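You operate a simulated robot arm through the tools that you are given. There is no shell and no other tool.

Carry out the task below with a simulated robot arm. There is one attempt and no reset: what you move stays moved.

TASK
Move the orange and purple clips from the rack into the grey box.
Fine: switch the bench lamp on first and leave it on; shut rack bar and lid again; the third clip stays. Where these are worked on the way, their far stop is far enough and under half their travel is too little: rack bar.

It is judged by the outcome, as a careful person would: the job done as asked, and still so three seconds after it is handed in. It fails if anything else is knocked over, pushed out of place, dropped, spilled or broken. Lids that push on must go on centred and level and be pressed home; caps that screw on are set level and turned clockwise until they are tight.

THE ROBOT
A 6-joint arm with a two-finger gripper, fixed in place. Base frame: the origin is at the foot of the arm, x ahead of it, y to its left, z up; the work surface is at about z = 800. Units: mm, degrees, N and s.
It reaches about 1298 mm from its shoulder. Its first joint turns from -149.0 to 149.0 degrees. Payload 1.57 kg.
The TCP is the grasp point between the finger pads, 21 mm short of the fingertips. In the tool frame z runs along the fingers and y along their closing line. The gripper opens to 70 mm. The gripper's body begins 50 mm behind the TCP.
Orientation is that of the tool frame in the base frame, as [roll, pitch, yaw] about the fixed x, y, z axes, in that order (R = Rz(yaw) Ry(pitch) Rx(roll)). With the fingers straight down and closing along the base's y, the tool's x points along the base's -x, its y along +y and its z along -z.

THE INTERFACE
- The arm moves only by the tool apply_moves. Its argument "steps" is a list of rows, each a list of 3 entries, a list of its own where there are three numbers: the turn, a rotation vector about the base's x, y, z in units of 60 degrees (1.0 is 60 degrees), then the shift along the base's x, y, z in units of 250 mm (1.0 is 250 mm), then the gripper command, from -1 (fully open) to 1 (shut), values between in proportion. In form: [[[wx, wy, wz], [tx, ty, tz], grip], ...]. A call has 1 to 20 rows; each row is the pose to reach, as a shift and turn from the pose commanded when the call began. A call with a number of a shift or a turn outside -1 to 1 is refused whole. Each row takes 0.2 s and may step no farther than 50 mm and 8.6 degrees from the row before; otherwise, or with a gripper value out of range, the whole call is refused. A pose out of reach is approached as far as the arm can. The call stops where the force on the tool passes 70 N (or 10 N more than at its start, if that is more) or the arm is blocked; 0.2 s more then pass. Each finger halts on what it meets, pressing with about 30 N; the grip force reading is that of the motor and also rises with nothing between the fingers. The clock runs only during rows and for 0.2 s after the last one: add rows that repeat a pose to give the fingers time. The reply holds the time, the measured pose of the TCP, the force on the tool along the base axes, the opening and the grip force, in the units named above and with some noise, with the torque about the TCP (base axes, N m) and any sound that the robot's microphone picked up.
- Cameras (640 x 400 px; columns grow to the right, rows downward): "scene" is fixed at [400.2, -499.1, 1567.2]; the picture's right is [1.00, -0.08, 0.00], its down [-0.04, -0.46, -0.89] and it looks along [0.07, 0.88, -0.46] (base axes); focal length 332 px, centre (320, 200). "wrist" rides on the gripper at [79, 4, -81] in the tool frame; the picture's right is [-0.05, 1.00, 0.00], its down [-0.67, -0.04, -0.74] and it looks along [-0.74, -0.04, 0.67] (tool axes); focal length 256 px, centre (320, 200). There is no depth. A picture from a camera that has moved, and an enlarged one, comes with that camera's place and axes in the base frame and with its lens.
- snapshot(camera): a new picture of that camera. The clock stands still meanwhile.
- lift_body(by): slides the trunk up (or, below 0, down) by that many mm; the arm rides with it, the base frame stays. It gives what a move gives, with no picture.
- inspect(camera, box): a new picture of the part [left, top, right, bottom] of that camera's present view, enlarged. The clock stands still meanwhile.
- finish_job(): hands the job in; it is judged then, once.

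Places have to be worked out from the pictures, the camera data and where the tool is seen. Open the gripper and draw the arm clear of the work before you hand the job in, unless the task says otherwise.

The tools are called by a JSON object that holds its "op" and its "data". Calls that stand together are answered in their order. apply_moves: Moves the arm, as the interface text tells. Its arguments: {"type":"object","properties":{"steps":{"type":"array"}},"required":["steps"]} The other tools are called the same way: lift_body (by) slides the trunk up or down; snapshot (camera) takes a picture; inspect (camera, box) takes an enlarged picture of a part of a camera's view; finish_job () hands the job in.

At the start:

```text
time: 0.0
position: [137.9, 659.9, 1186.2]
tcp_rot: [180.0, 0.0, -179.8]
ft_force: [0.1, 0.4, -0.3]
moment: [0.02, 0.05, -0.01]
finger_gap: 69.8
gripper_force: 0.1
trunk travel left (down, up): [-868.0, 102.0]
```

scene: 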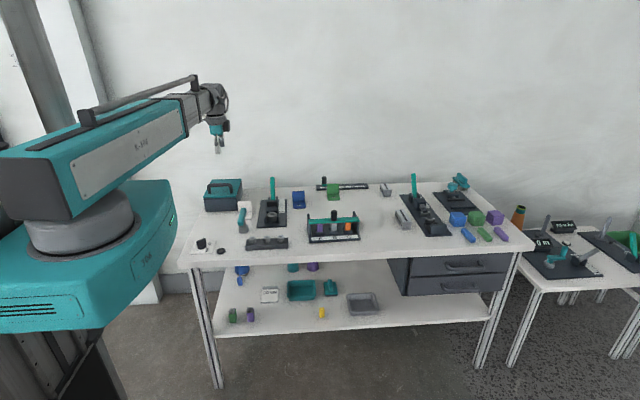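
wrist: 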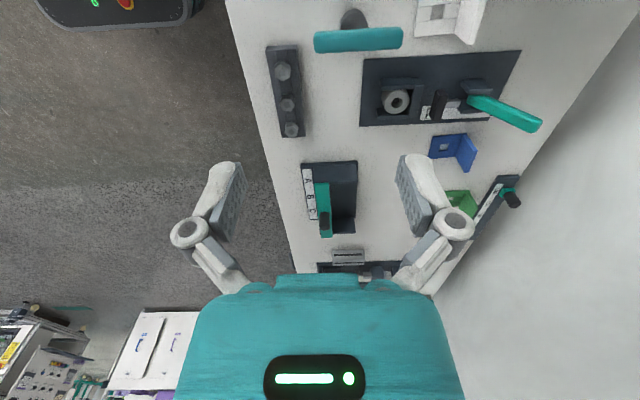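

I'll start by looking closer at the workbench to identify the rack, the grey box, the lamp switch and the lid.

{"op": "inspect", "data": {"camera": "scene", "box": [290, 170, 390, 250]}}

{"op": "inspect", "data": {"camera": "scene", "box": [180, 170, 300, 265]}}

{"op": "inspect", "data": {"camera": "scene", "box": [380, 165, 540, 265]}}

{"op": "inspect", "data": {"camera": "scene", "box": [210, 255, 400, 335]}}

{"op": "inspect", "data": {"camera": "scene", "box": [500, 190, 640, 300]}}

{"op": "inspect", "data": {"camera": "wrist", "box": [240, 0, 560, 270]}}

```text
5.00 times, centred on (340, 210) of scene
camera zoom: at [400.2, -499.1, 1567.2], right [1.0, -0.08, 0.0], down [-0.04, -0.46, -0.89], along [0.07, 0.88, -0.46], focal length 1659 px, centre (220, 150)
```

zoom: 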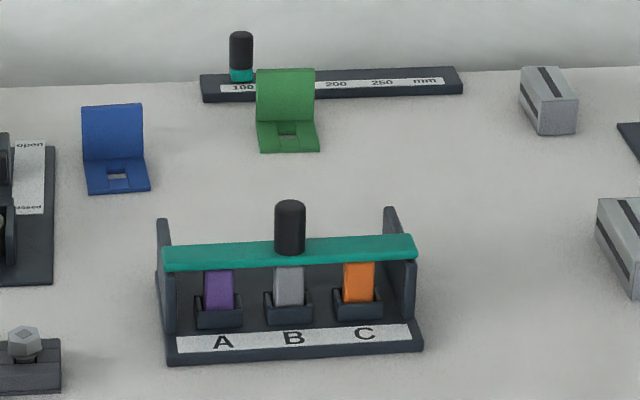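

```text
4.21 times, centred on (240, 218) of scene
camera zoom: at [400.2, -499.1, 1567.2], right [1.0, -0.08, 0.0], down [-0.04, -0.46, -0.89], along [0.07, 0.88, -0.46], focal length 1397 px, centre (657, 126)
```

zoom: 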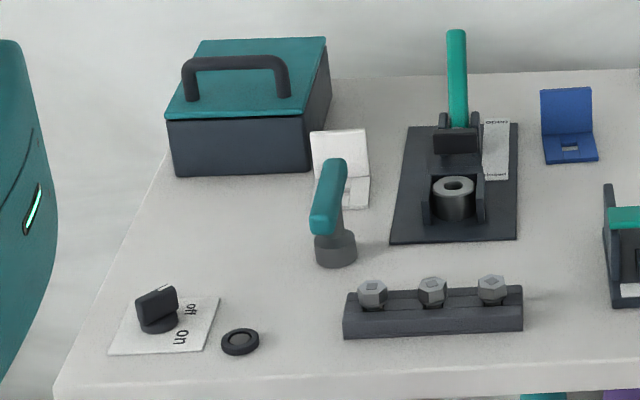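

```text
4.00 times, centred on (460, 215) of scene
camera zoom: at [400.2, -499.1, 1567.2], right [1.0, -0.08, 0.0], down [-0.04, -0.46, -0.89], along [0.07, 0.88, -0.46], focal length 1327 px, centre (-240, 140)
```

zoom: 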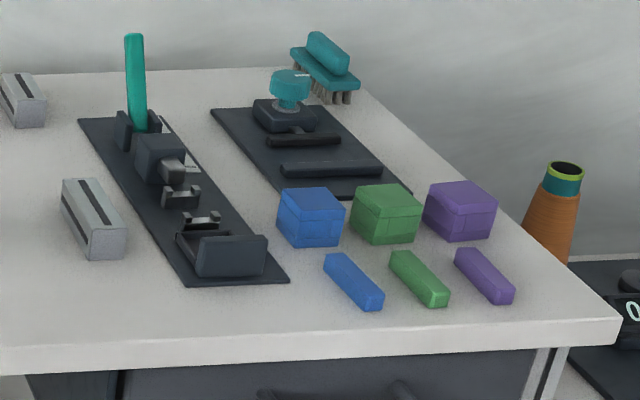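

```text
3.37 times, centred on (305, 295) of scene
camera zoom: at [400.2, -499.1, 1567.2], right [1.0, -0.08, 0.0], down [-0.04, -0.46, -0.89], along [0.07, 0.88, -0.46], focal length 1118 px, centre (370, -120)
```

zoom: 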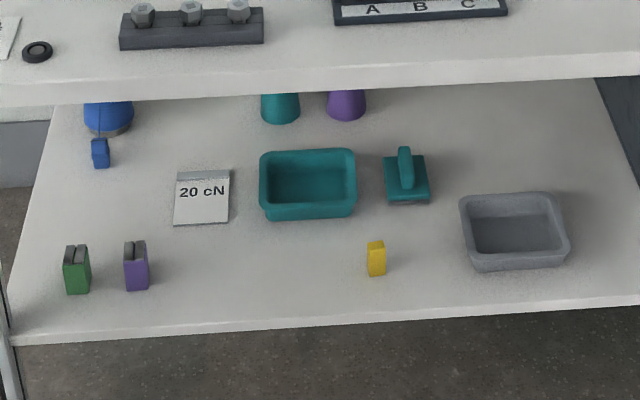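

```text
3.64 times, centred on (570, 245) of scene
camera zoom: at [400.2, -499.1, 1567.2], right [1.0, -0.08, 0.0], down [-0.04, -0.46, -0.89], along [0.07, 0.88, -0.46], focal length 1207 px, centre (-589, 36)
```

zoom: 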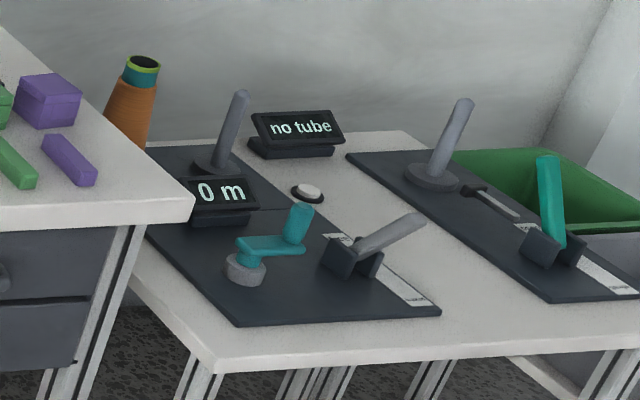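

```text
1.48 times, centred on (400, 135) of wrist
camera zoom: at [58.7, 664.2, 1267.5], right [0.05, 1.0, 0.0], down [0.67, -0.04, 0.74], along [0.74, -0.04, -0.67], focal length 379 px, centre (202, 296)
```

zoom: 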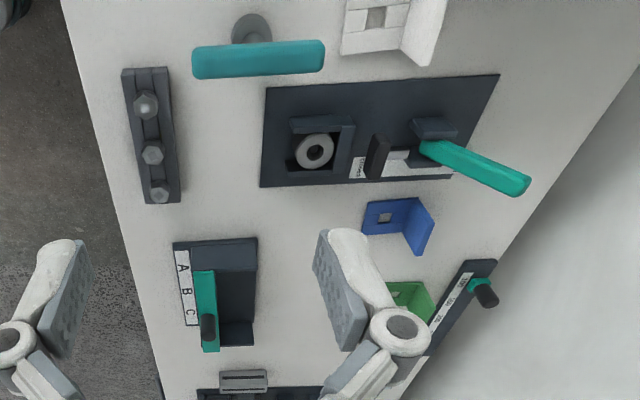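

The rack (bar across clips A/B/C) is near (550, 640); the lidded dark-grey box is near (40, 940), and an off/on rotary knob is near (22, 598). I'll turn the hand so the wrist camera looks toward +y, for close views of the box and knob.

{"op": "apply_moves", "data": {"steps": [[[0, 0, 0.14], [-0.045, -0.09, 0.01], -1], [[0, 0, 0.28], [-0.09, -0.18, 0.02], -1], [[0, 0, 0.42], [-0.135, -0.27, 0.03], -1], [[0, 0, 0.56], [-0.18, -0.36, 0.04], -1], [[0, 0, 0.7], [-0.225, -0.45, 0.05], -1], [[0, 0, 0.84], [-0.27, -0.54, 0.055], -1], [[0, 0, 0.98], [-0.312, -0.64, 0.056], -1]]}}

```text
time: 1.6
position: [58.8, 499.5, 1186.8]
tcp_rot: [-180.0, 0.0, -121.0]
ft_force: [0.0, 0.3, 0.7]
moment: [0.0, 0.02, -0.01]
finger_gap: 70.0
gripper_force: 0.1
out of reach, approached as far as the arm can: row 1, 2, 3, 4, 5, 6, 7
trunk travel left (down, up): [-868.0, 102.0]
```

The arm moved as planned, though z stayed at about 1187. I'll complete the rotation to 90° and take a picture.

{"op": "apply_moves", "data": {"steps": [[[0, 0, 0.14], [0, 0, 0], -1], [[0, 0, 0.28], [0, 0, 0], -1], [[0, 0, 0.42], [0, 0, 0], -1], [[0, 0, 0.517], [0, 0, 0], -1]]}}

{"op": "snapshot", "data": {"camera": "wrist"}}

```text
time: 2.6
position: [59.9, 500.3, 1187.3]
tcp_rot: [179.9, 0.0, -90.1]
ft_force: [-0.4, -1.1, 0.3]
moment: [0.03, 0.01, -0.01]
finger_gap: 69.8
gripper_force: 0.1
trunk travel left (down, up): [-868.0, 102.0]
```

```text
taken
camera wrist: at [55.3, 420.6, 1267.5], right [-1.0, 0.05, 0.0], down [0.04, 0.67, 0.74], along [0.04, 0.74, -0.67], focal length 256 px, centre (320, 200)
```

wrist: 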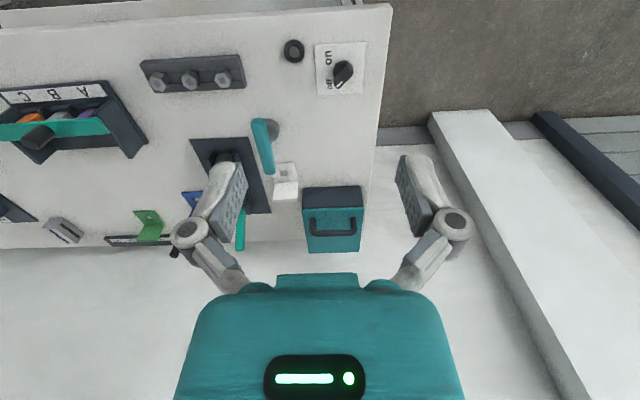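

{"op": "inspect", "data": {"camera": "wrist", "box": [300, 20, 380, 110]}}

{"op": "inspect", "data": {"camera": "wrist", "box": [240, 100, 400, 260]}}

{"op": "inspect", "data": {"camera": "wrist", "box": [0, 70, 160, 170]}}

{"op": "inspect", "data": {"camera": "scene", "box": [185, 225, 245, 262]}}

```text
4.44 times, centred on (340, 65) of wrist
camera zoom: at [55.3, 420.6, 1267.5], right [-1.0, 0.05, 0.0], down [0.04, 0.67, 0.74], along [0.04, 0.74, -0.67], focal length 1138 px, centre (231, 800)
```

zoom: 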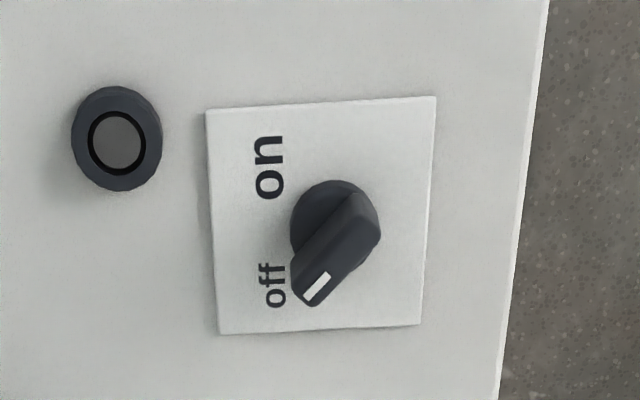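

```text
2.50 times, centred on (320, 180) of wrist
camera zoom: at [55.3, 420.6, 1267.5], right [-1.0, 0.05, 0.0], down [0.04, 0.67, 0.74], along [0.04, 0.74, -0.67], focal length 640 px, centre (320, 250)
```

zoom: 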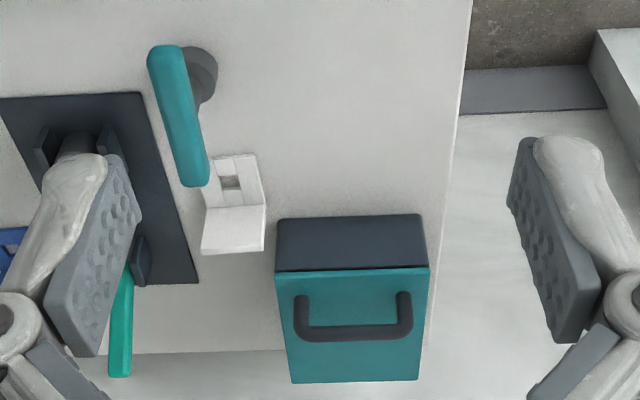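

```text
4.00 times, centred on (80, 120) of wrist
camera zoom: at [55.3, 420.6, 1267.5], right [-1.0, 0.05, 0.0], down [0.04, 0.67, 0.74], along [0.04, 0.74, -0.67], focal length 1024 px, centre (1280, 520)
```

zoom: 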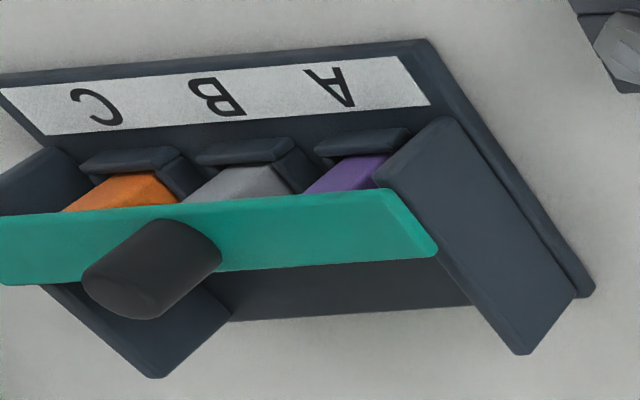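

```text
10.67 times, centred on (215, 244) of scene
camera zoom: at [400.2, -499.1, 1567.2], right [1.0, -0.08, 0.0], down [-0.04, -0.46, -0.89], along [0.07, 0.88, -0.46], focal length 3540 px, centre (1440, -264)
```

zoom: 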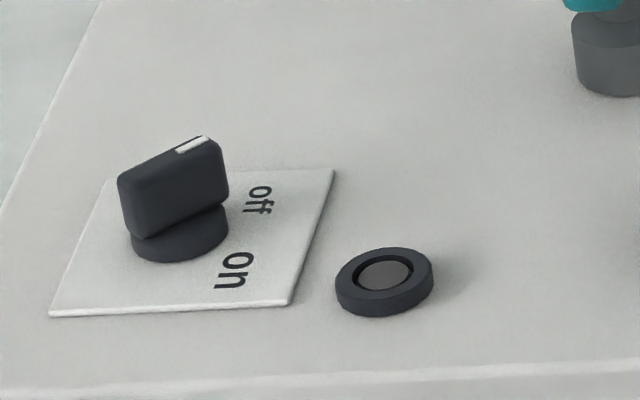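

The knob's white pointer points to "off" (about +50° from +x) and "on" is about -50° away, so it needs a clockwise turn. I'll hover above the knob (about 24, 595), with the closing line across the knob bar, and check before descending.

{"op": "apply_moves", "data": {"steps": [[[0, 0, -0.083], [-0.018, 0.0475, -0.125], -1], [[0, 0, -0.167], [-0.036, 0.095, -0.25], -1], [[0, 0, -0.25], [-0.054, 0.1425, -0.375], -1], [[0, 0, -0.333], [-0.072, 0.19, -0.5], -1], [[0, 0, -0.417], [-0.09, 0.2375, -0.625], -1], [[0, 0, -0.5], [-0.108, 0.285, -0.75], -1], [[0, 0, -0.583], [-0.126, 0.3325, -0.875], -1], [[0, 0, -0.667], [-0.144, 0.38, -1.0], -1]]}}

{"op": "snapshot", "data": {"camera": "wrist"}}

{"op": "snapshot", "data": {"camera": "scene"}}

```text
time: 4.4
position: [33.4, 598.0, 1186.8]
tcp_rot: [180.0, 0.0, -130.3]
ft_force: [-0.5, 0.3, 0.5]
moment: [0.03, 0.02, -0.02]
finger_gap: 70.0
gripper_force: 0.0
out of reach, approached as far as the arm can: row 1, 2, 3, 4, 5, 6, 7, 8
trunk travel left (down, up): [-868.0, 102.0]
```

```text
taken
camera wrist: at [-20.2, 539.7, 1267.4], right [-0.73, 0.69, 0.0], down [0.46, 0.48, 0.74], along [0.51, 0.54, -0.67], focal length 256 px, centre (320, 200)
```

wrist: 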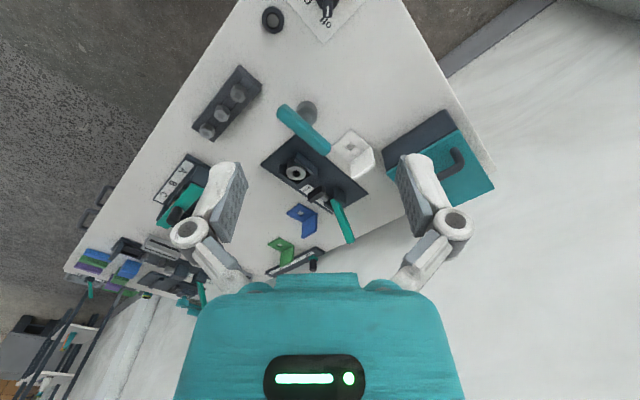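

```text
taken
```

scene: 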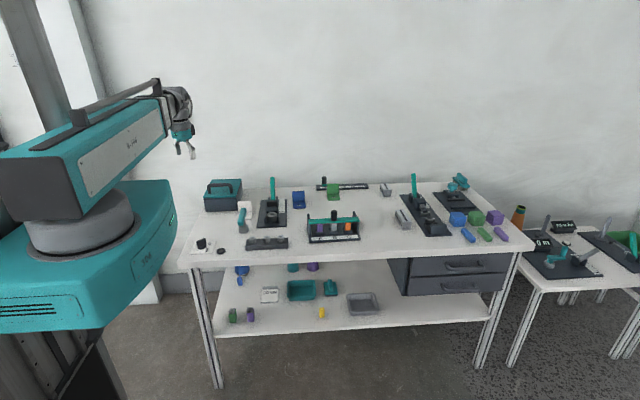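

The arm didn't descend (z stuck at 1187), so height appears to need the trunk. I'll lower the trunk, then test.

{"op": "lift_body", "data": {"by": -200}}

{"op": "apply_moves", "data": {"steps": [[[0, 0, 0], [-0.02, -0.01, -0.1], -1], [[0, 0, 0], [-0.038, -0.012, -0.1], -1]]}}

```text
time: 6.6
position: [34.5, 598.1, 986.2]
tcp_rot: [179.9, 0.1, -130.2]
ft_force: [0.2, -0.3, -0.2]
moment: [-0.02, 0.0, -0.01]
finger_gap: 70.0
gripper_force: 0.0
trunk travel left (down, up): [-668.0, 302.0]
```

```text
time: 7.2
position: [24.5, 594.2, 986.5]
tcp_rot: [180.0, 0.0, -130.2]
ft_force: [0.5, 0.1, -0.3]
moment: [0.01, 0.02, -0.02]
finger_gap: 70.0
gripper_force: 0.0
out of reach, approached as far as the arm can: row 1, 2
trunk travel left (down, up): [-668.0, 302.0]
```

Horizontal motion works but z doesn't move through the arm. I'll test whether the arm can tilt at all (a small tilt and back) and pure z.

{"op": "apply_moves", "data": {"steps": [[[0.1, 0, 0], [0, 0, 0], -1], [[0.1, 0, 0], [0, 0, 0], -1]]}}

{"op": "snapshot", "data": {"camera": "wrist"}}

```text
time: 7.8
position: [24.1, 595.1, 987.0]
tcp_rot: [176.0, 4.7, -130.4]
ft_force: [-1.2, 0.0, 0.4]
moment: [0.03, 0.0, -0.01]
finger_gap: 69.8
gripper_force: 0.0
trunk travel left (down, up): [-668.0, 302.0]
```

```text
taken
camera wrist: at [-28.8, 527.8, 1062.0], right [-0.73, 0.68, 0.07], down [0.46, 0.4, 0.79], along [0.51, 0.61, -0.61], focal length 256 px, centre (320, 200)
```

wrist: 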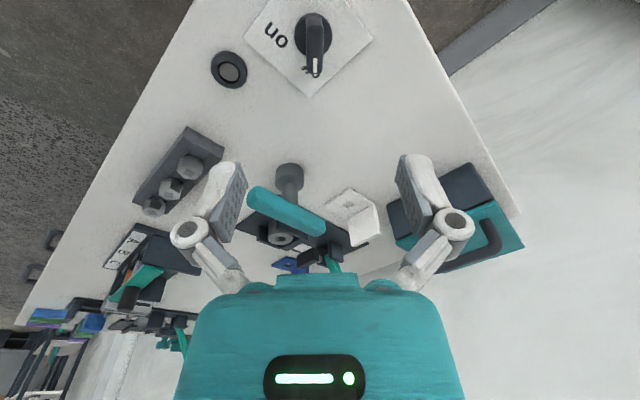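

Tilt does work; only height is set by the trunk. I'll undo the tilt and refine the knob location with a zoomed wrist view.

{"op": "apply_moves", "data": {"steps": [[[-0.1, 0, 0], [0, 0, 0], -1], [[-0.1, 0, 0], [0, 0, 0], -1]]}}

{"op": "inspect", "data": {"camera": "wrist", "box": [260, 0, 380, 100]}}

```text
time: 8.4
position: [24.2, 595.3, 986.1]
tcp_rot: [180.0, 0.0, -130.2]
ft_force: [0.2, 0.0, -0.2]
moment: [-0.03, -0.01, -0.01]
finger_gap: 69.9
gripper_force: 0.0
trunk travel left (down, up): [-668.0, 302.0]
```

```text
4.00 times, centred on (320, 50) of wrist
camera zoom: at [-29.1, 536.4, 1067.5], right [-0.73, 0.69, 0.0], down [0.46, 0.49, 0.74], along [0.51, 0.54, -0.67], focal length 1024 px, centre (320, 800)
```

zoom: 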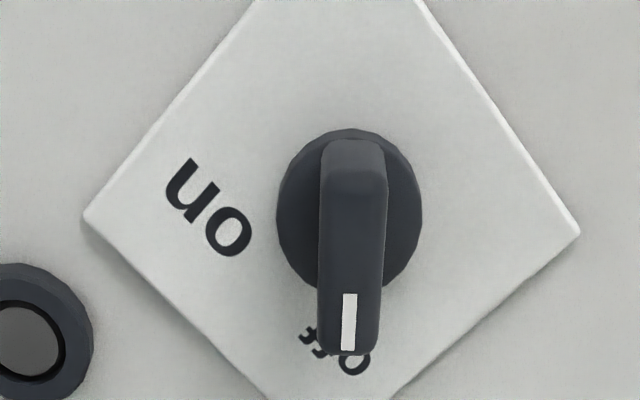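

The knob axis is at about (23, 603) with its bar nicely across my closing line. I'll shift over it and lower the trunk in stages.

{"op": "apply_moves", "data": {"steps": [[[0, 0, 0], [-0.005, 0.031, 0], -1], [[0, 0, 0], [-0.005, 0.031, 0], -1]]}}

{"op": "lift_body", "data": {"by": -120}}

{"op": "inspect", "data": {"camera": "wrist", "box": [200, 80, 440, 230]}}

{"op": "inspect", "data": {"camera": "scene", "box": [170, 190, 250, 262]}}

```text
time: 9.0
position: [21.8, 603.6, 985.7]
tcp_rot: [-180.0, 0.0, -130.2]
ft_force: [0.7, 0.7, 0.1]
moment: [0.02, 0.02, -0.01]
finger_gap: 70.0
gripper_force: 0.1
trunk travel left (down, up): [-668.0, 302.0]
```

```text
time: 10.5
position: [22.0, 603.2, 865.8]
tcp_rot: [-179.9, 0.0, -130.2]
ft_force: [0.1, 0.6, -0.3]
moment: [0.02, -0.01, -0.02]
finger_gap: 70.3
gripper_force: 0.1
trunk travel left (down, up): [-548.0, 422.0]
```

```text
2.67 times, centred on (320, 155) of wrist
camera zoom: at [-32.0, 544.5, 947.5], right [-0.73, 0.69, 0.0], down [0.46, 0.49, 0.74], along [0.51, 0.54, -0.67], focal length 683 px, centre (320, 320)
```

zoom: 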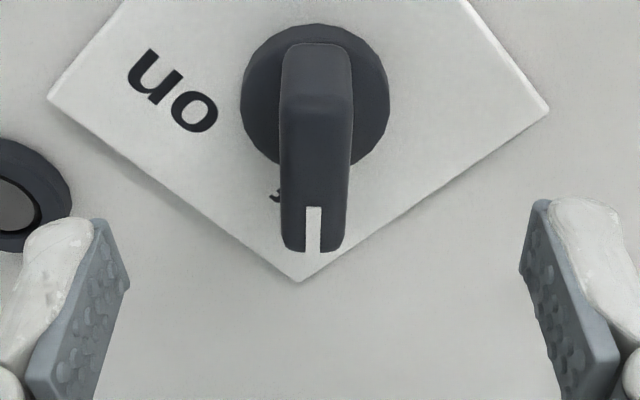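

```text
5.56 times, centred on (210, 226) of scene
camera zoom: at [400.2, -499.1, 1567.2], right [1.0, -0.08, 0.0], down [-0.04, -0.46, -0.89], along [0.07, 0.88, -0.46], focal length 1844 px, centre (931, 56)
```

zoom: 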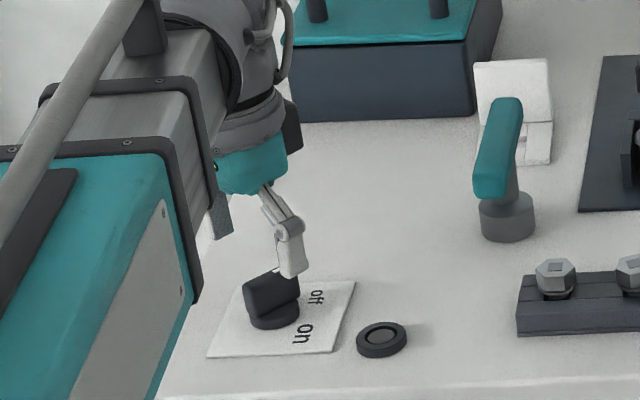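

The knob is centred between the open fingers. Lowering 32 mm more so the tips straddle the bar just above its disc, then closing.

{"op": "lift_body", "data": {"by": -31}}

{"op": "apply_moves", "data": {"steps": [[[0, 0, 0], [0, 0, 0], 0.2], [[0, 0, 0], [0, 0, 0], 0.5], [[0, 0, 0], [0, 0, 0], 0.8], [[0, 0, 0], [0, 0, 0], 1], [[0, 0, 0], [0, 0, 0], 1], [[0, 0, 0], [0, 0, 0], 1]]}}

{"op": "snapshot", "data": {"camera": "wrist"}}

```text
time: 11.2
position: [21.8, 603.0, 835.2]
tcp_rot: [-180.0, 0.1, -130.2]
ft_force: [0.9, -0.2, 0.1]
moment: [0.02, -0.01, 0.01]
finger_gap: 70.1
gripper_force: 0.0
trunk travel left (down, up): [-517.0, 453.0]
```

```text
time: 12.6
position: [23.2, 603.3, 835.1]
tcp_rot: [179.9, -0.1, -130.2]
ft_force: [6.9, -7.3, -4.7]
moment: [0.01, -0.35, -0.41]
finger_gap: 14.8
gripper_force: 31.2
trunk travel left (down, up): [-517.0, 453.0]
```

```text
taken
camera wrist: at [-31.3, 544.0, 916.5], right [-0.73, 0.69, 0.0], down [0.46, 0.49, 0.74], along [0.51, 0.54, -0.67], focal length 256 px, centre (320, 200)
```

wrist: 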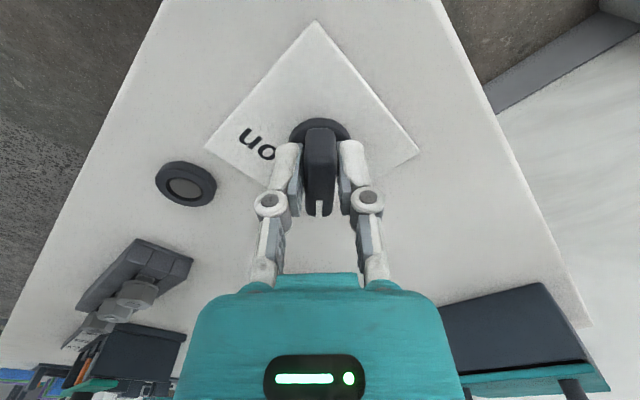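

The bar is gripped (14.8 mm). Now I turn it clockwise (−z) and watch torque.

{"op": "apply_moves", "data": {"steps": [[[0, 0, -0.12], [0, 0, 0], 1], [[0, 0, -0.24], [0, 0, 0], 1], [[0, 0, -0.36], [0, 0, 0], 1], [[0, 0, -0.48], [0, 0, 0], 1], [[0, 0, -0.6], [0, 0, 0], 1], [[0, 0, -0.72], [0, 0, 0], 1], [[0, 0, -0.84], [0, 0, 0], 1]]}}

{"op": "snapshot", "data": {"camera": "wrist"}}

```text
time: 14.2
position: [21.5, 604.5, 835.1]
tcp_rot: [179.9, 0.0, 179.2]
ft_force: [2.0, 20.0, 17.1]
moment: [0.43, -0.41, 0.09]
finger_gap: 14.2
gripper_force: 32.0
trunk travel left (down, up): [-517.0, 453.0]
heard: click
```

```text
taken
camera wrist: at [-56.5, 609.1, 916.5], right [0.07, 1.0, 0.0], down [0.67, -0.05, 0.74], along [0.74, -0.05, -0.67], focal length 256 px, centre (320, 200)
```

wrist: 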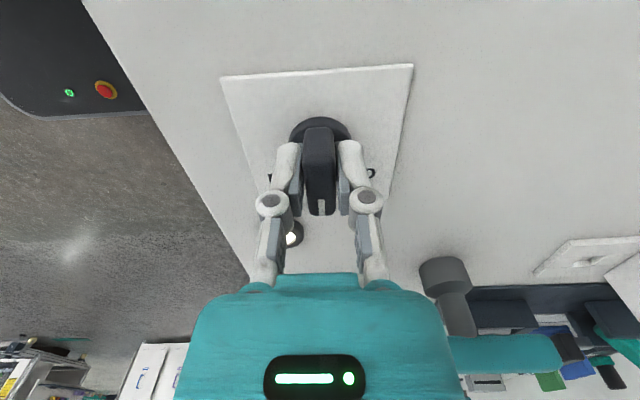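

A click was heard and the round disc now looks lit white. The pointer is only halfway, so I'll continue clockwise to align with "on".

{"op": "apply_moves", "data": {"steps": [[[0, 0, -0.1], [0, 0, 0], 1], [[0, 0, -0.2], [0, 0, 0], 1], [[0, 0, -0.3], [0, 0, 0], 1], [[0, 0, -0.4], [0, 0, 0], 1], [[0, 0, -0.5], [0, 0, 0], 1], [[0, 0, -0.6], [0, 0, 0], 1], [[0, 0, -0.66], [0, 0, 0], 1]]}}

{"op": "snapshot", "data": {"camera": "wrist"}}

```text
time: 15.8
position: [22.9, 607.2, 834.5]
tcp_rot: [179.7, -0.3, 139.7]
ft_force: [13.2, 36.7, 23.6]
moment: [0.55, -0.53, 0.08]
finger_gap: 13.7
gripper_force: 32.1
trunk travel left (down, up): [-517.0, 453.0]
```

```text
taken
camera wrist: at [-34.1, 659.5, 916.2], right [0.69, 0.73, 0.01], down [0.48, -0.46, 0.74], along [0.54, -0.51, -0.67], focal length 256 px, centre (320, 200)
```

wrist: 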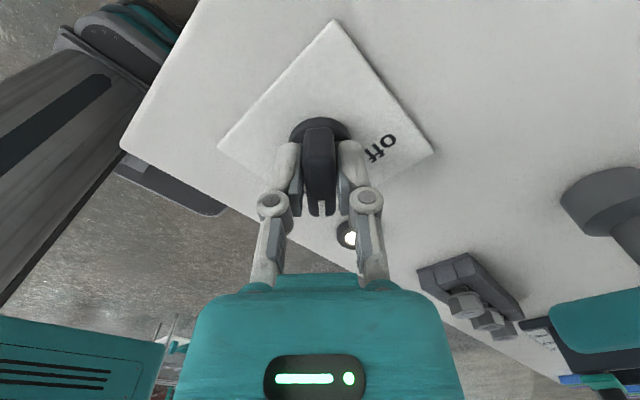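

The lamp disc is lit and the pointer is at about −40°. There's a 39 N side load from slight off-centre, so I'll relieve it (shift +y ~4 mm) while turning a last ~9°.

{"op": "apply_moves", "data": {"steps": [[[0, 0, 0], [0.005, 0.016, 0], 1], [[0, 0, -0.08], [0.005, 0.018, 0], 1], [[0, 0, -0.16], [0.005, 0.018, 0], 1]]}}

```text
time: 16.6
position: [23.0, 606.6, 834.8]
tcp_rot: [-179.8, 0.1, 130.0]
ft_force: [8.3, 4.6, -7.7]
moment: [0.51, 0.26, 0.68]
finger_gap: 14.7
gripper_force: 31.7
trunk travel left (down, up): [-517.0, 453.0]
```

The z torque jumped to 0.68 N·m, so the knob has reached its end stop at "on". I'll open, rise and verify.

{"op": "apply_moves", "data": {"steps": [[[0, 0, 0.02], [0, 0, 0], 0.4], [[0, 0, 0.02], [0, 0, 0], -0.5], [[0, 0, 0.02], [0, 0, 0], -1], [[0, 0, 0.02], [0, 0, 0], -1], [[0, 0, 0.02], [0, 0, 0], -1], [[0, 0, 0.02], [0, 0, 0], -1]]}}

{"op": "lift_body", "data": {"by": 350}}

{"op": "snapshot", "data": {"camera": "scene"}}

{"op": "inspect", "data": {"camera": "scene", "box": [185, 225, 245, 262]}}

```text
time: 18.0
position: [23.2, 607.1, 836.2]
tcp_rot: [180.0, 0.0, 131.4]
ft_force: [0.2, -0.1, 0.3]
moment: [-0.02, -0.02, -0.02]
finger_gap: 70.2
gripper_force: 0.0
trunk travel left (down, up): [-517.0, 453.0]
```

```text
time: 21.4
position: [21.8, 607.6, 1184.4]
tcp_rot: [180.0, 0.0, 131.4]
ft_force: [-0.6, 0.0, -0.3]
moment: [0.0, 0.02, -0.03]
finger_gap: 69.9
gripper_force: 0.1
trunk travel left (down, up): [-867.0, 103.0]
```

```text
taken
```

scene: 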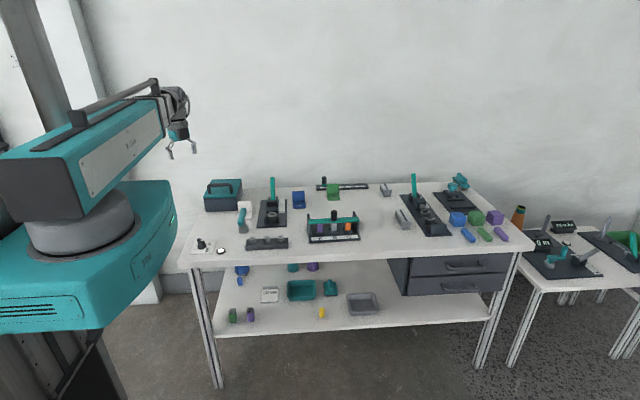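

```text
10.67 times, centred on (215, 244) of scene
camera zoom: at [400.2, -499.1, 1567.2], right [1.0, -0.08, 0.0], down [-0.04, -0.46, -0.89], along [0.07, 0.88, -0.46], focal length 3540 px, centre (1440, -264)
```

zoom: 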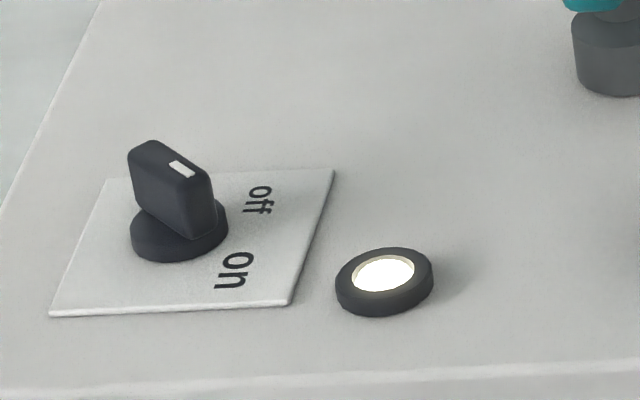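

The lamp is lit and the knob points to "on". Next I'll bring the wrist camera to the rack, facing +y, to study the bar.

{"op": "apply_moves", "data": {"steps": [[[0, 0, 0.12], [0.12, -0.02, 0], -1], [[0, 0, 0.24], [0.24, -0.04, 0], -1], [[0, 0, 0.36], [0.36, -0.06, 0], -1], [[0, 0, 0.48], [0.48, -0.07, 0], -1], [[0, 0, 0.6], [0.6, -0.08, 0], -1], [[0, 0, 0.72], [0.72, -0.09, 0], -1], [[0, 0, 0.84], [0.84, -0.1, 0], -1], [[0, 0, 0.96], [0.96, -0.11, 0], -1]]}}

{"op": "apply_moves", "data": {"steps": [[[0, 0, 0.12], [0.12, -0.02, 0], -1], [[0, 0, 0.24], [0.24, -0.04, 0], -1], [[0, 0, 0.36], [0.36, -0.06, 0], -1], [[0, 0, 0.48], [0.48, -0.08, 0], -1], [[0, 0, 0.6], [0.6, -0.1, 0], -1], [[0, 0, 0.72], [0.72, -0.12, 0], -1], [[0, 0, 0.84], [0.84, -0.14, 0], -1], [[0, 0, 0.96], [0.96, -0.16, 0], -1]]}}

{"op": "apply_moves", "data": {"steps": [[[0, 0, 0.13], [0.06, 0, 0], -1], [[0, 0, 0.26], [0.12, 0, 0], -1], [[0, 0, 0.388], [0.18, 0, 0], -1]]}}

{"op": "snapshot", "data": {"camera": "wrist"}}

```text
time: 23.2
position: [262.6, 579.3, 1186.3]
tcp_rot: [-180.0, 0.0, -170.9]
ft_force: [0.0, -0.4, 0.6]
moment: [0.02, -0.01, -0.01]
finger_gap: 70.1
gripper_force: 0.1
trunk travel left (down, up): [-867.0, 103.0]
```

```text
time: 25.1
position: [504.7, 540.4, 1185.5]
tcp_rot: [180.0, 0.0, -113.3]
ft_force: [0.8, -0.3, -0.1]
moment: [0.0, 0.02, -0.02]
finger_gap: 70.2
gripper_force: 0.0
trunk travel left (down, up): [-867.0, 103.0]
```

```text
time: 25.9
position: [548.4, 539.5, 1185.0]
tcp_rot: [-180.0, 0.0, -90.0]
ft_force: [-0.2, -0.8, -0.2]
moment: [-0.04, -0.02, -0.02]
finger_gap: 69.8
gripper_force: 0.0
trunk travel left (down, up): [-867.0, 103.0]
```

```text
taken
camera wrist: at [544.6, 459.7, 1266.4], right [-1.0, 0.05, 0.0], down [0.04, 0.67, 0.74], along [0.04, 0.74, -0.67], focal length 256 px, centre (320, 200)
```

wrist: 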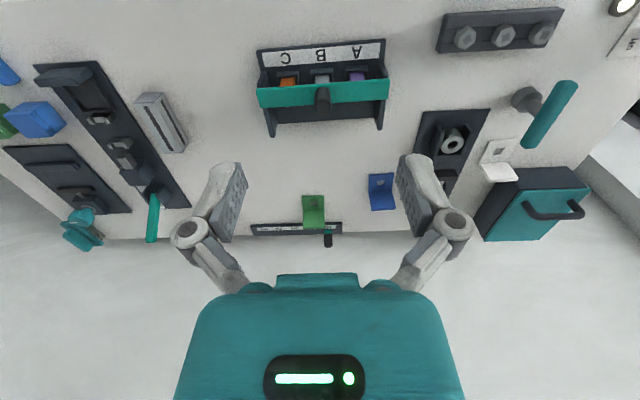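

The rack is ahead. I'll lower the trunk for a close look (nothing is tall beneath the hand here).

{"op": "lift_body", "data": {"by": -200}}

{"op": "inspect", "data": {"camera": "wrist", "box": [190, 0, 430, 150]}}

{"op": "inspect", "data": {"camera": "scene", "box": [300, 200, 370, 248]}}

```text
time: 28.0
position: [548.8, 539.8, 985.1]
tcp_rot: [180.0, 0.0, -90.1]
ft_force: [-0.3, 0.0, 0.6]
moment: [-0.03, -0.01, 0.01]
finger_gap: 69.9
gripper_force: 0.1
trunk travel left (down, up): [-667.0, 303.0]
```

```text
2.67 times, centred on (310, 75) of wrist
camera zoom: at [544.1, 459.4, 1066.5], right [-1.0, 0.06, 0.0], down [0.04, 0.67, 0.74], along [0.04, 0.74, -0.67], focal length 683 px, centre (347, 533)
```

zoom: 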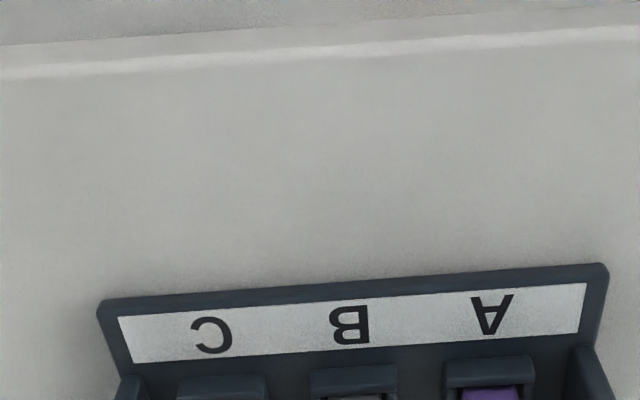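

```text
8.33 times, centred on (335, 224) of scene
camera zoom: at [400.2, -499.1, 1567.2], right [1.0, -0.08, 0.0], down [-0.04, -0.46, -0.89], along [0.07, 0.88, -0.46], focal length 2765 px, centre (195, 0)
```

zoom: 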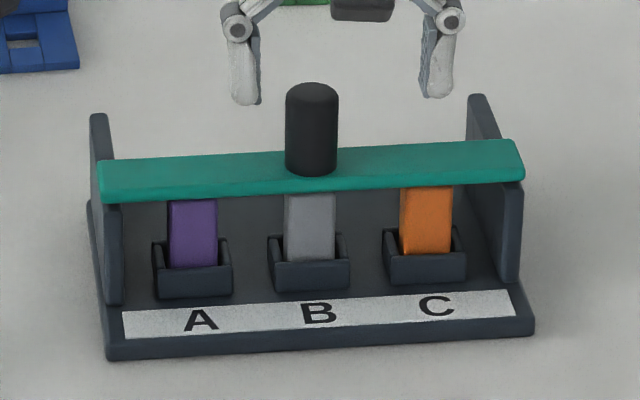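

{"op": "inspect", "data": {"camera": "wrist", "box": [190, 90, 450, 270]}}

```text
2.22 times, centred on (320, 180) of wrist
camera zoom: at [544.1, 459.4, 1066.5], right [-1.0, 0.06, 0.0], down [0.04, 0.67, 0.74], along [0.04, 0.74, -0.67], focal length 569 px, centre (320, 244)
```

zoom: 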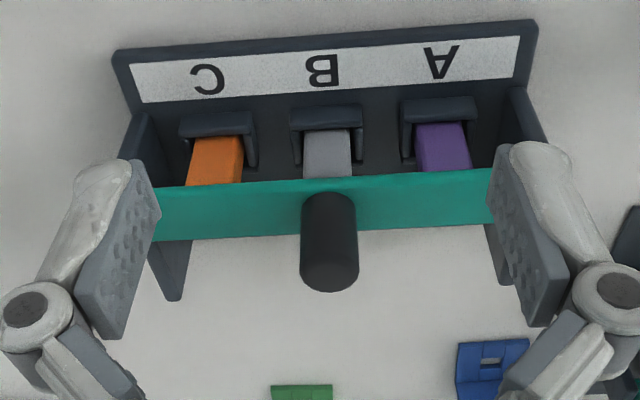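

The bar spans the wall tops with a black knob in the middle; the wall posts rise behind it. I'll look from the left side to see the profile and how the bar moves.

{"op": "apply_moves", "data": {"steps": [[[0, 0, -0.14], [-0.1, 0.05, 0], -1], [[0, 0, -0.28], [-0.2, 0.1, 0], -1], [[0, 0, -0.42], [-0.3, 0.17, 0], -1], [[0, 0, -0.56], [-0.4, 0.24, 0], -1], [[0, 0, -0.7], [-0.5, 0.31, 0], -1], [[0, 0, -0.84], [-0.6, 0.38, 0], -1], [[0, 0, -0.98], [-0.65, 0.44, 0], -1]]}}

{"op": "apply_moves", "data": {"steps": [[[0, 0, -0.14], [0, 0.0, 0], -1], [[0, 0, -0.28], [0, 0.0, 0], -1], [[0, 0, -0.42], [0, 0.0, 0], -1], [[0, 0, -0.52], [0, 0.0, 0], -1]]}}

{"op": "snapshot", "data": {"camera": "wrist"}}

{"op": "inspect", "data": {"camera": "wrist", "box": [200, 60, 440, 230]}}

```text
time: 29.6
position: [386.0, 648.5, 985.3]
tcp_rot: [180.0, 0.0, -149.1]
ft_force: [-0.5, -0.2, 0.5]
moment: [0.0, 0.02, -0.01]
finger_gap: 70.1
gripper_force: 0.0
trunk travel left (down, up): [-667.0, 303.0]
```

```text
time: 30.6
position: [386.0, 651.2, 984.9]
tcp_rot: [-179.9, -0.1, 179.7]
ft_force: [-0.3, 0.2, 0.3]
moment: [-0.02, 0.01, 0.0]
finger_gap: 69.9
gripper_force: 0.1
trunk travel left (down, up): [-667.0, 303.0]
```

```text
taken
camera wrist: at [306.7, 654.1, 1066.5], right [0.06, 1.0, 0.0], down [0.67, -0.04, 0.74], along [0.74, -0.04, -0.67], focal length 256 px, centre (320, 200)
```

wrist: 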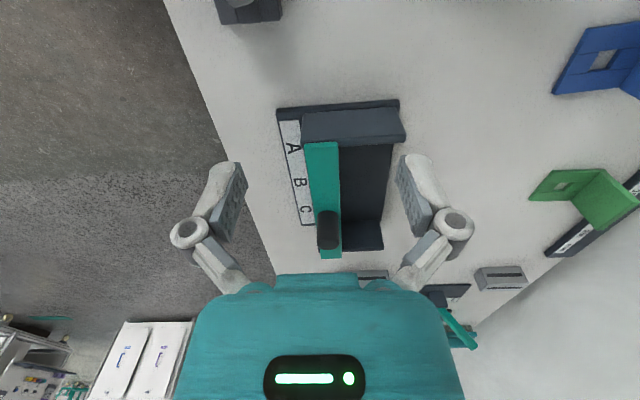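

```text
2.35 times, centred on (320, 145) of wrist
camera zoom: at [306.7, 654.1, 1066.5], right [0.06, 1.0, 0.0], down [0.67, -0.04, 0.74], along [0.74, -0.04, -0.67], focal length 602 px, centre (320, 329)
```

zoom: 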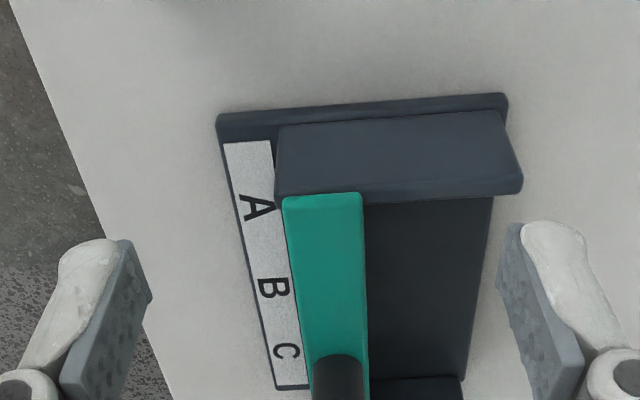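

The bar rides on flat wall tops and slides back (+y) off the clips, about 57 mm of rail behind it. I'll hover above the black knob (~549, 648), closing line along y, to grip it.

{"op": "apply_moves", "data": {"steps": [[[0, 0, 0], [0.16, -0.004, 0], -1], [[0, 0, 0], [0.32, -0.008, 0], -1], [[0, 0, 0], [0.48, -0.012, 0], -1], [[0, 0, 0], [0.652, -0.012, 0], -1], [[0, 0, 0], [0.652, -0.012, 0], -1]]}}

{"op": "snapshot", "data": {"camera": "wrist"}}

{"op": "inspect", "data": {"camera": "scene", "box": [300, 180, 380, 248]}}

```text
time: 31.8
position: [549.3, 646.8, 983.8]
tcp_rot: [-180.0, 0.0, -180.0]
ft_force: [1.2, -0.3, 0.0]
moment: [0.0, -0.04, -0.02]
finger_gap: 70.0
gripper_force: 0.0
trunk travel left (down, up): [-667.0, 303.0]
```

```text
taken
camera wrist: at [471.1, 649.5, 1066.4], right [0.06, 1.0, 0.0], down [0.67, -0.04, 0.74], along [0.74, -0.04, -0.67], focal length 256 px, centre (320, 200)
```

wrist: 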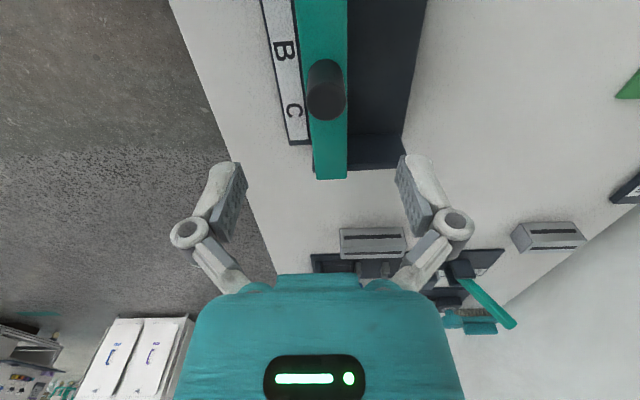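

```text
5.88 times, centred on (340, 214) of scene
camera zoom: at [400.2, -499.1, 1567.2], right [1.0, -0.08, 0.0], down [-0.04, -0.46, -0.89], along [0.07, 0.88, -0.46], focal length 1952 px, centre (202, 118)
```

zoom: 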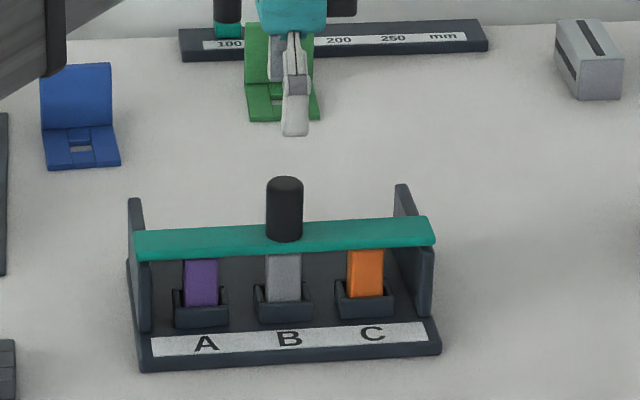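

The knob sits ~4 mm farther in +y (≈651). I'll shift and lower so the tips straddle the knob ~10 mm above the bar, then grip.

{"op": "apply_moves", "data": {"steps": [[[0, 0, 0], [-0.004, 0.017, 0], -1], [[0, 0, 0], [-0.004, 0.017, 0], -1]]}}

{"op": "lift_body", "data": {"by": -66}}

{"op": "snapshot", "data": {"camera": "wrist"}}

{"op": "inspect", "data": {"camera": "scene", "box": [300, 190, 370, 248]}}

```text
time: 32.4
position: [548.3, 650.8, 984.7]
tcp_rot: [179.9, 0.1, 179.9]
ft_force: [-0.2, 0.4, -1.0]
moment: [0.0, 0.0, -0.03]
finger_gap: 69.8
gripper_force: 0.1
trunk travel left (down, up): [-667.0, 303.0]
```

```text
time: 33.5
position: [547.9, 649.3, 918.9]
tcp_rot: [-180.0, 0.0, 179.9]
ft_force: [0.6, 0.8, -0.3]
moment: [0.01, -0.01, -0.01]
finger_gap: 70.0
gripper_force: 0.0
trunk travel left (down, up): [-601.0, 369.0]
```

```text
taken
camera wrist: at [469.2, 654.0, 1000.5], right [0.06, 1.0, 0.0], down [0.67, -0.04, 0.74], along [0.74, -0.04, -0.67], focal length 256 px, centre (320, 200)
```

wrist: 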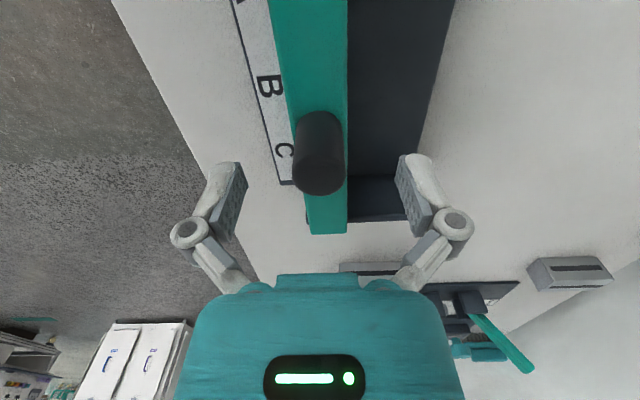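

```text
6.90 times, centred on (335, 219) of scene
camera zoom: at [400.2, -499.1, 1567.2], right [1.0, -0.08, 0.0], down [-0.04, -0.46, -0.89], along [0.07, 0.88, -0.46], focal length 2288 px, centre (217, 69)
```

zoom: 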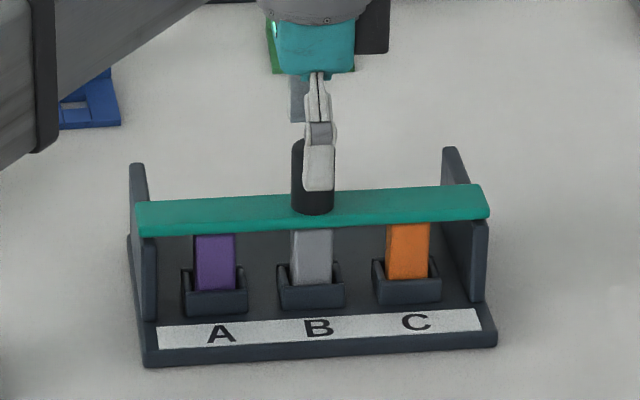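

The knob is between the fingers. Closing on it.

{"op": "apply_moves", "data": {"steps": [[[0, 0, 0], [0.008, 0, 0], -0.5], [[0, 0, 0], [0.008, 0, 0], 0], [[0, 0, 0], [0.008, 0, 0], 0.5], [[0, 0, 0], [0.008, 0, 0], 1], [[0, 0, 0], [0.008, 0, 0], 1], [[0, 0, 0], [0.008, 0, 0], 1]]}}

```text
time: 34.9
position: [549.5, 650.6, 919.0]
tcp_rot: [-179.9, 0.0, 179.9]
ft_force: [1.3, -1.0, 2.0]
moment: [0.0, 0.0, -0.05]
finger_gap: 24.9
gripper_force: 30.0
trunk travel left (down, up): [-601.0, 369.0]
```

Gripped at 24.9 mm with no side load. Slide the bar in +y gently.

{"op": "apply_moves", "data": {"steps": [[[0, 0, 0], [0, 0.02, 0], 1], [[0, 0, 0], [0, 0.04, 0], 1], [[0, 0, 0], [0, 0.06, 0], 1], [[0, 0, 0], [0, 0.08, 0], 1]]}}

{"op": "inspect", "data": {"camera": "scene", "box": [300, 190, 370, 248]}}

```text
time: 35.9
position: [550.1, 670.9, 919.4]
tcp_rot: [179.9, -0.1, -180.0]
ft_force: [-6.2, 0.6, 0.4]
moment: [-0.05, 0.01, 0.01]
finger_gap: 24.9
gripper_force: 29.5
trunk travel left (down, up): [-601.0, 369.0]
```

```text
6.90 times, centred on (335, 219) of scene
camera zoom: at [400.2, -499.1, 1567.2], right [1.0, -0.08, 0.0], down [-0.04, -0.46, -0.89], along [0.07, 0.88, -0.46], focal length 2288 px, centre (217, 69)
```

zoom: 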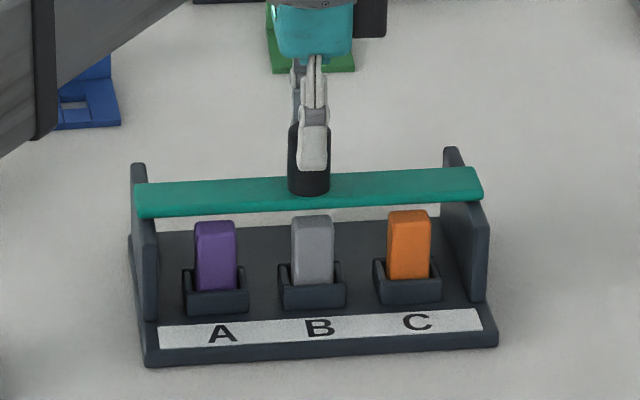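

The bar slides freely. Continuing toward the rear stop with a small −x correction.

{"op": "apply_moves", "data": {"steps": [[[0, 0, 0], [-0.003, 0.03, 0], 1], [[0, 0, 0], [-0.004, 0.06, 0], 1], [[0, 0, 0], [-0.005, 0.09, 0], 1], [[0, 0, 0], [-0.006, 0.12, 0], 1], [[0, 0, 0], [-0.007, 0.14, 0], 1], [[0, 0, 0], [-0.007, 0.15, 0], 1]]}}

{"op": "inspect", "data": {"camera": "scene", "box": [300, 190, 370, 248]}}

```text
time: 37.3
position: [549.9, 706.1, 920.2]
tcp_rot: [-180.0, 0.2, 179.8]
ft_force: [8.5, 0.9, 5.4]
moment: [-0.04, -0.47, 0.0]
finger_gap: 25.1
gripper_force: 29.9
trunk travel left (down, up): [-601.0, 369.0]
```

```text
6.90 times, centred on (335, 219) of scene
camera zoom: at [400.2, -499.1, 1567.2], right [1.0, -0.08, 0.0], down [-0.04, -0.46, -0.89], along [0.07, 0.88, -0.46], focal length 2288 px, centre (217, 69)
```

zoom: 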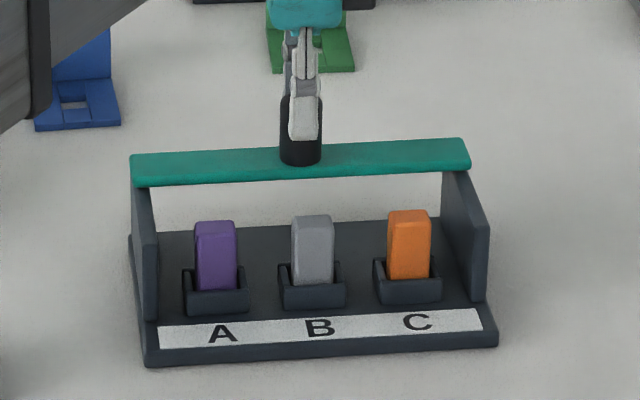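

The bar is near the back (55 mm travelled). A few more mm to feel the rear stop.

{"op": "apply_moves", "data": {"steps": [[[0, 0, 0], [0.003, 0.01, 0], 1], [[0, 0, 0], [0.003, 0.02, 0], 1], [[0, 0, 0], [0.003, 0.03, 0], 1], [[0, 0, 0], [0.003, 0.04, 0], 1]]}}

```text
time: 38.3
position: [547.8, 716.7, 917.9]
tcp_rot: [179.9, -0.1, 179.9]
ft_force: [-1.3, -4.4, -0.2]
moment: [-0.09, 0.29, 0.0]
finger_gap: 24.8
gripper_force: 30.6
trunk travel left (down, up): [-601.0, 369.0]
```

No stop felt yet at y≈717; checking the bar's position on the rails.

{"op": "inspect", "data": {"camera": "scene", "box": [300, 190, 370, 248]}}

{"op": "snapshot", "data": {"camera": "wrist"}}

```text
6.90 times, centred on (335, 219) of scene
camera zoom: at [400.2, -499.1, 1567.2], right [1.0, -0.08, 0.0], down [-0.04, -0.46, -0.89], along [0.07, 0.88, -0.46], focal length 2288 px, centre (217, 69)
```

zoom: 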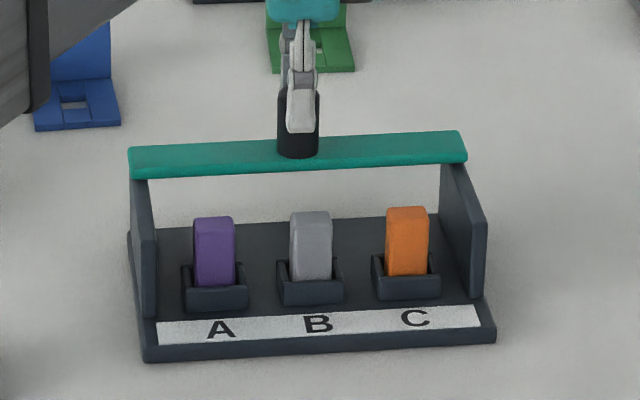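

```text
taken
camera wrist: at [469.6, 720.2, 1000.7], right [0.06, 1.0, 0.0], down [0.67, -0.04, 0.74], along [0.74, -0.04, -0.67], focal length 256 px, centre (320, 200)
```

wrist: 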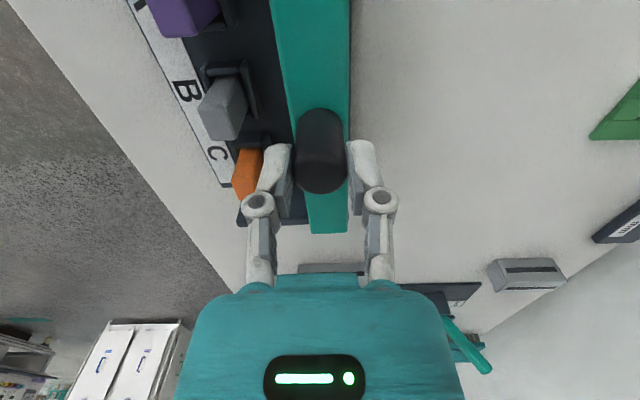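

The last few mm also nudged the light rack about 4 mm back (the bar's far stop was at ~y 712), so I'll put that right when I close the bar. Now release and rise.

{"op": "apply_moves", "data": {"steps": [[[0, 0, 0], [0, 0, 0], 0.2], [[0, 0, 0], [0, 0, 0], -0.5], [[0, 0, 0], [0, 0, 0], -1], [[0, 0, 0], [0, 0, 0], -1], [[0, 0, 0], [0, 0, 0], -1]]}}

{"op": "lift_body", "data": {"by": 80}}

{"op": "inspect", "data": {"camera": "scene", "box": [300, 190, 370, 248]}}

{"op": "snapshot", "data": {"camera": "wrist"}}

```text
time: 39.5
position: [548.7, 717.3, 919.4]
tcp_rot: [-180.0, 0.1, 179.9]
ft_force: [0.2, 0.8, -0.4]
moment: [-0.02, 0.01, 0.0]
finger_gap: 70.0
gripper_force: 0.0
trunk travel left (down, up): [-601.0, 369.0]
```

```text
time: 40.6
position: [548.5, 718.0, 999.0]
tcp_rot: [180.0, -0.1, 179.9]
ft_force: [-0.2, -0.4, 0.0]
moment: [-0.01, 0.02, -0.01]
finger_gap: 69.8
gripper_force: 0.0
trunk travel left (down, up): [-681.0, 289.0]
```

```text
6.90 times, centred on (335, 219) of scene
camera zoom: at [400.2, -499.1, 1567.2], right [1.0, -0.08, 0.0], down [-0.04, -0.46, -0.89], along [0.07, 0.88, -0.46], focal length 2288 px, centre (217, 69)
```

zoom: 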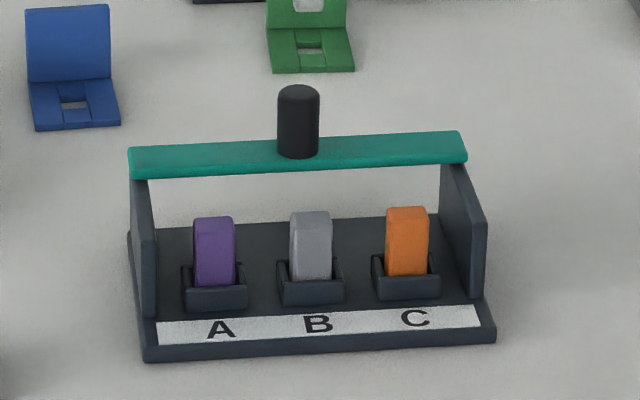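

```text
taken
camera wrist: at [470.1, 720.8, 1080.3], right [0.06, 1.0, 0.0], down [0.67, -0.04, 0.74], along [0.74, -0.04, -0.67], focal length 256 px, centre (320, 200)
```

wrist: 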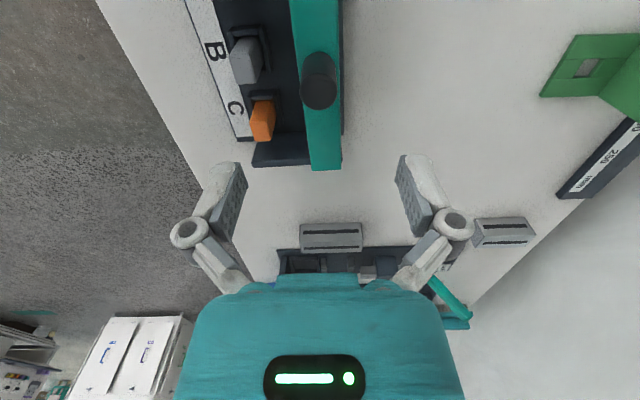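

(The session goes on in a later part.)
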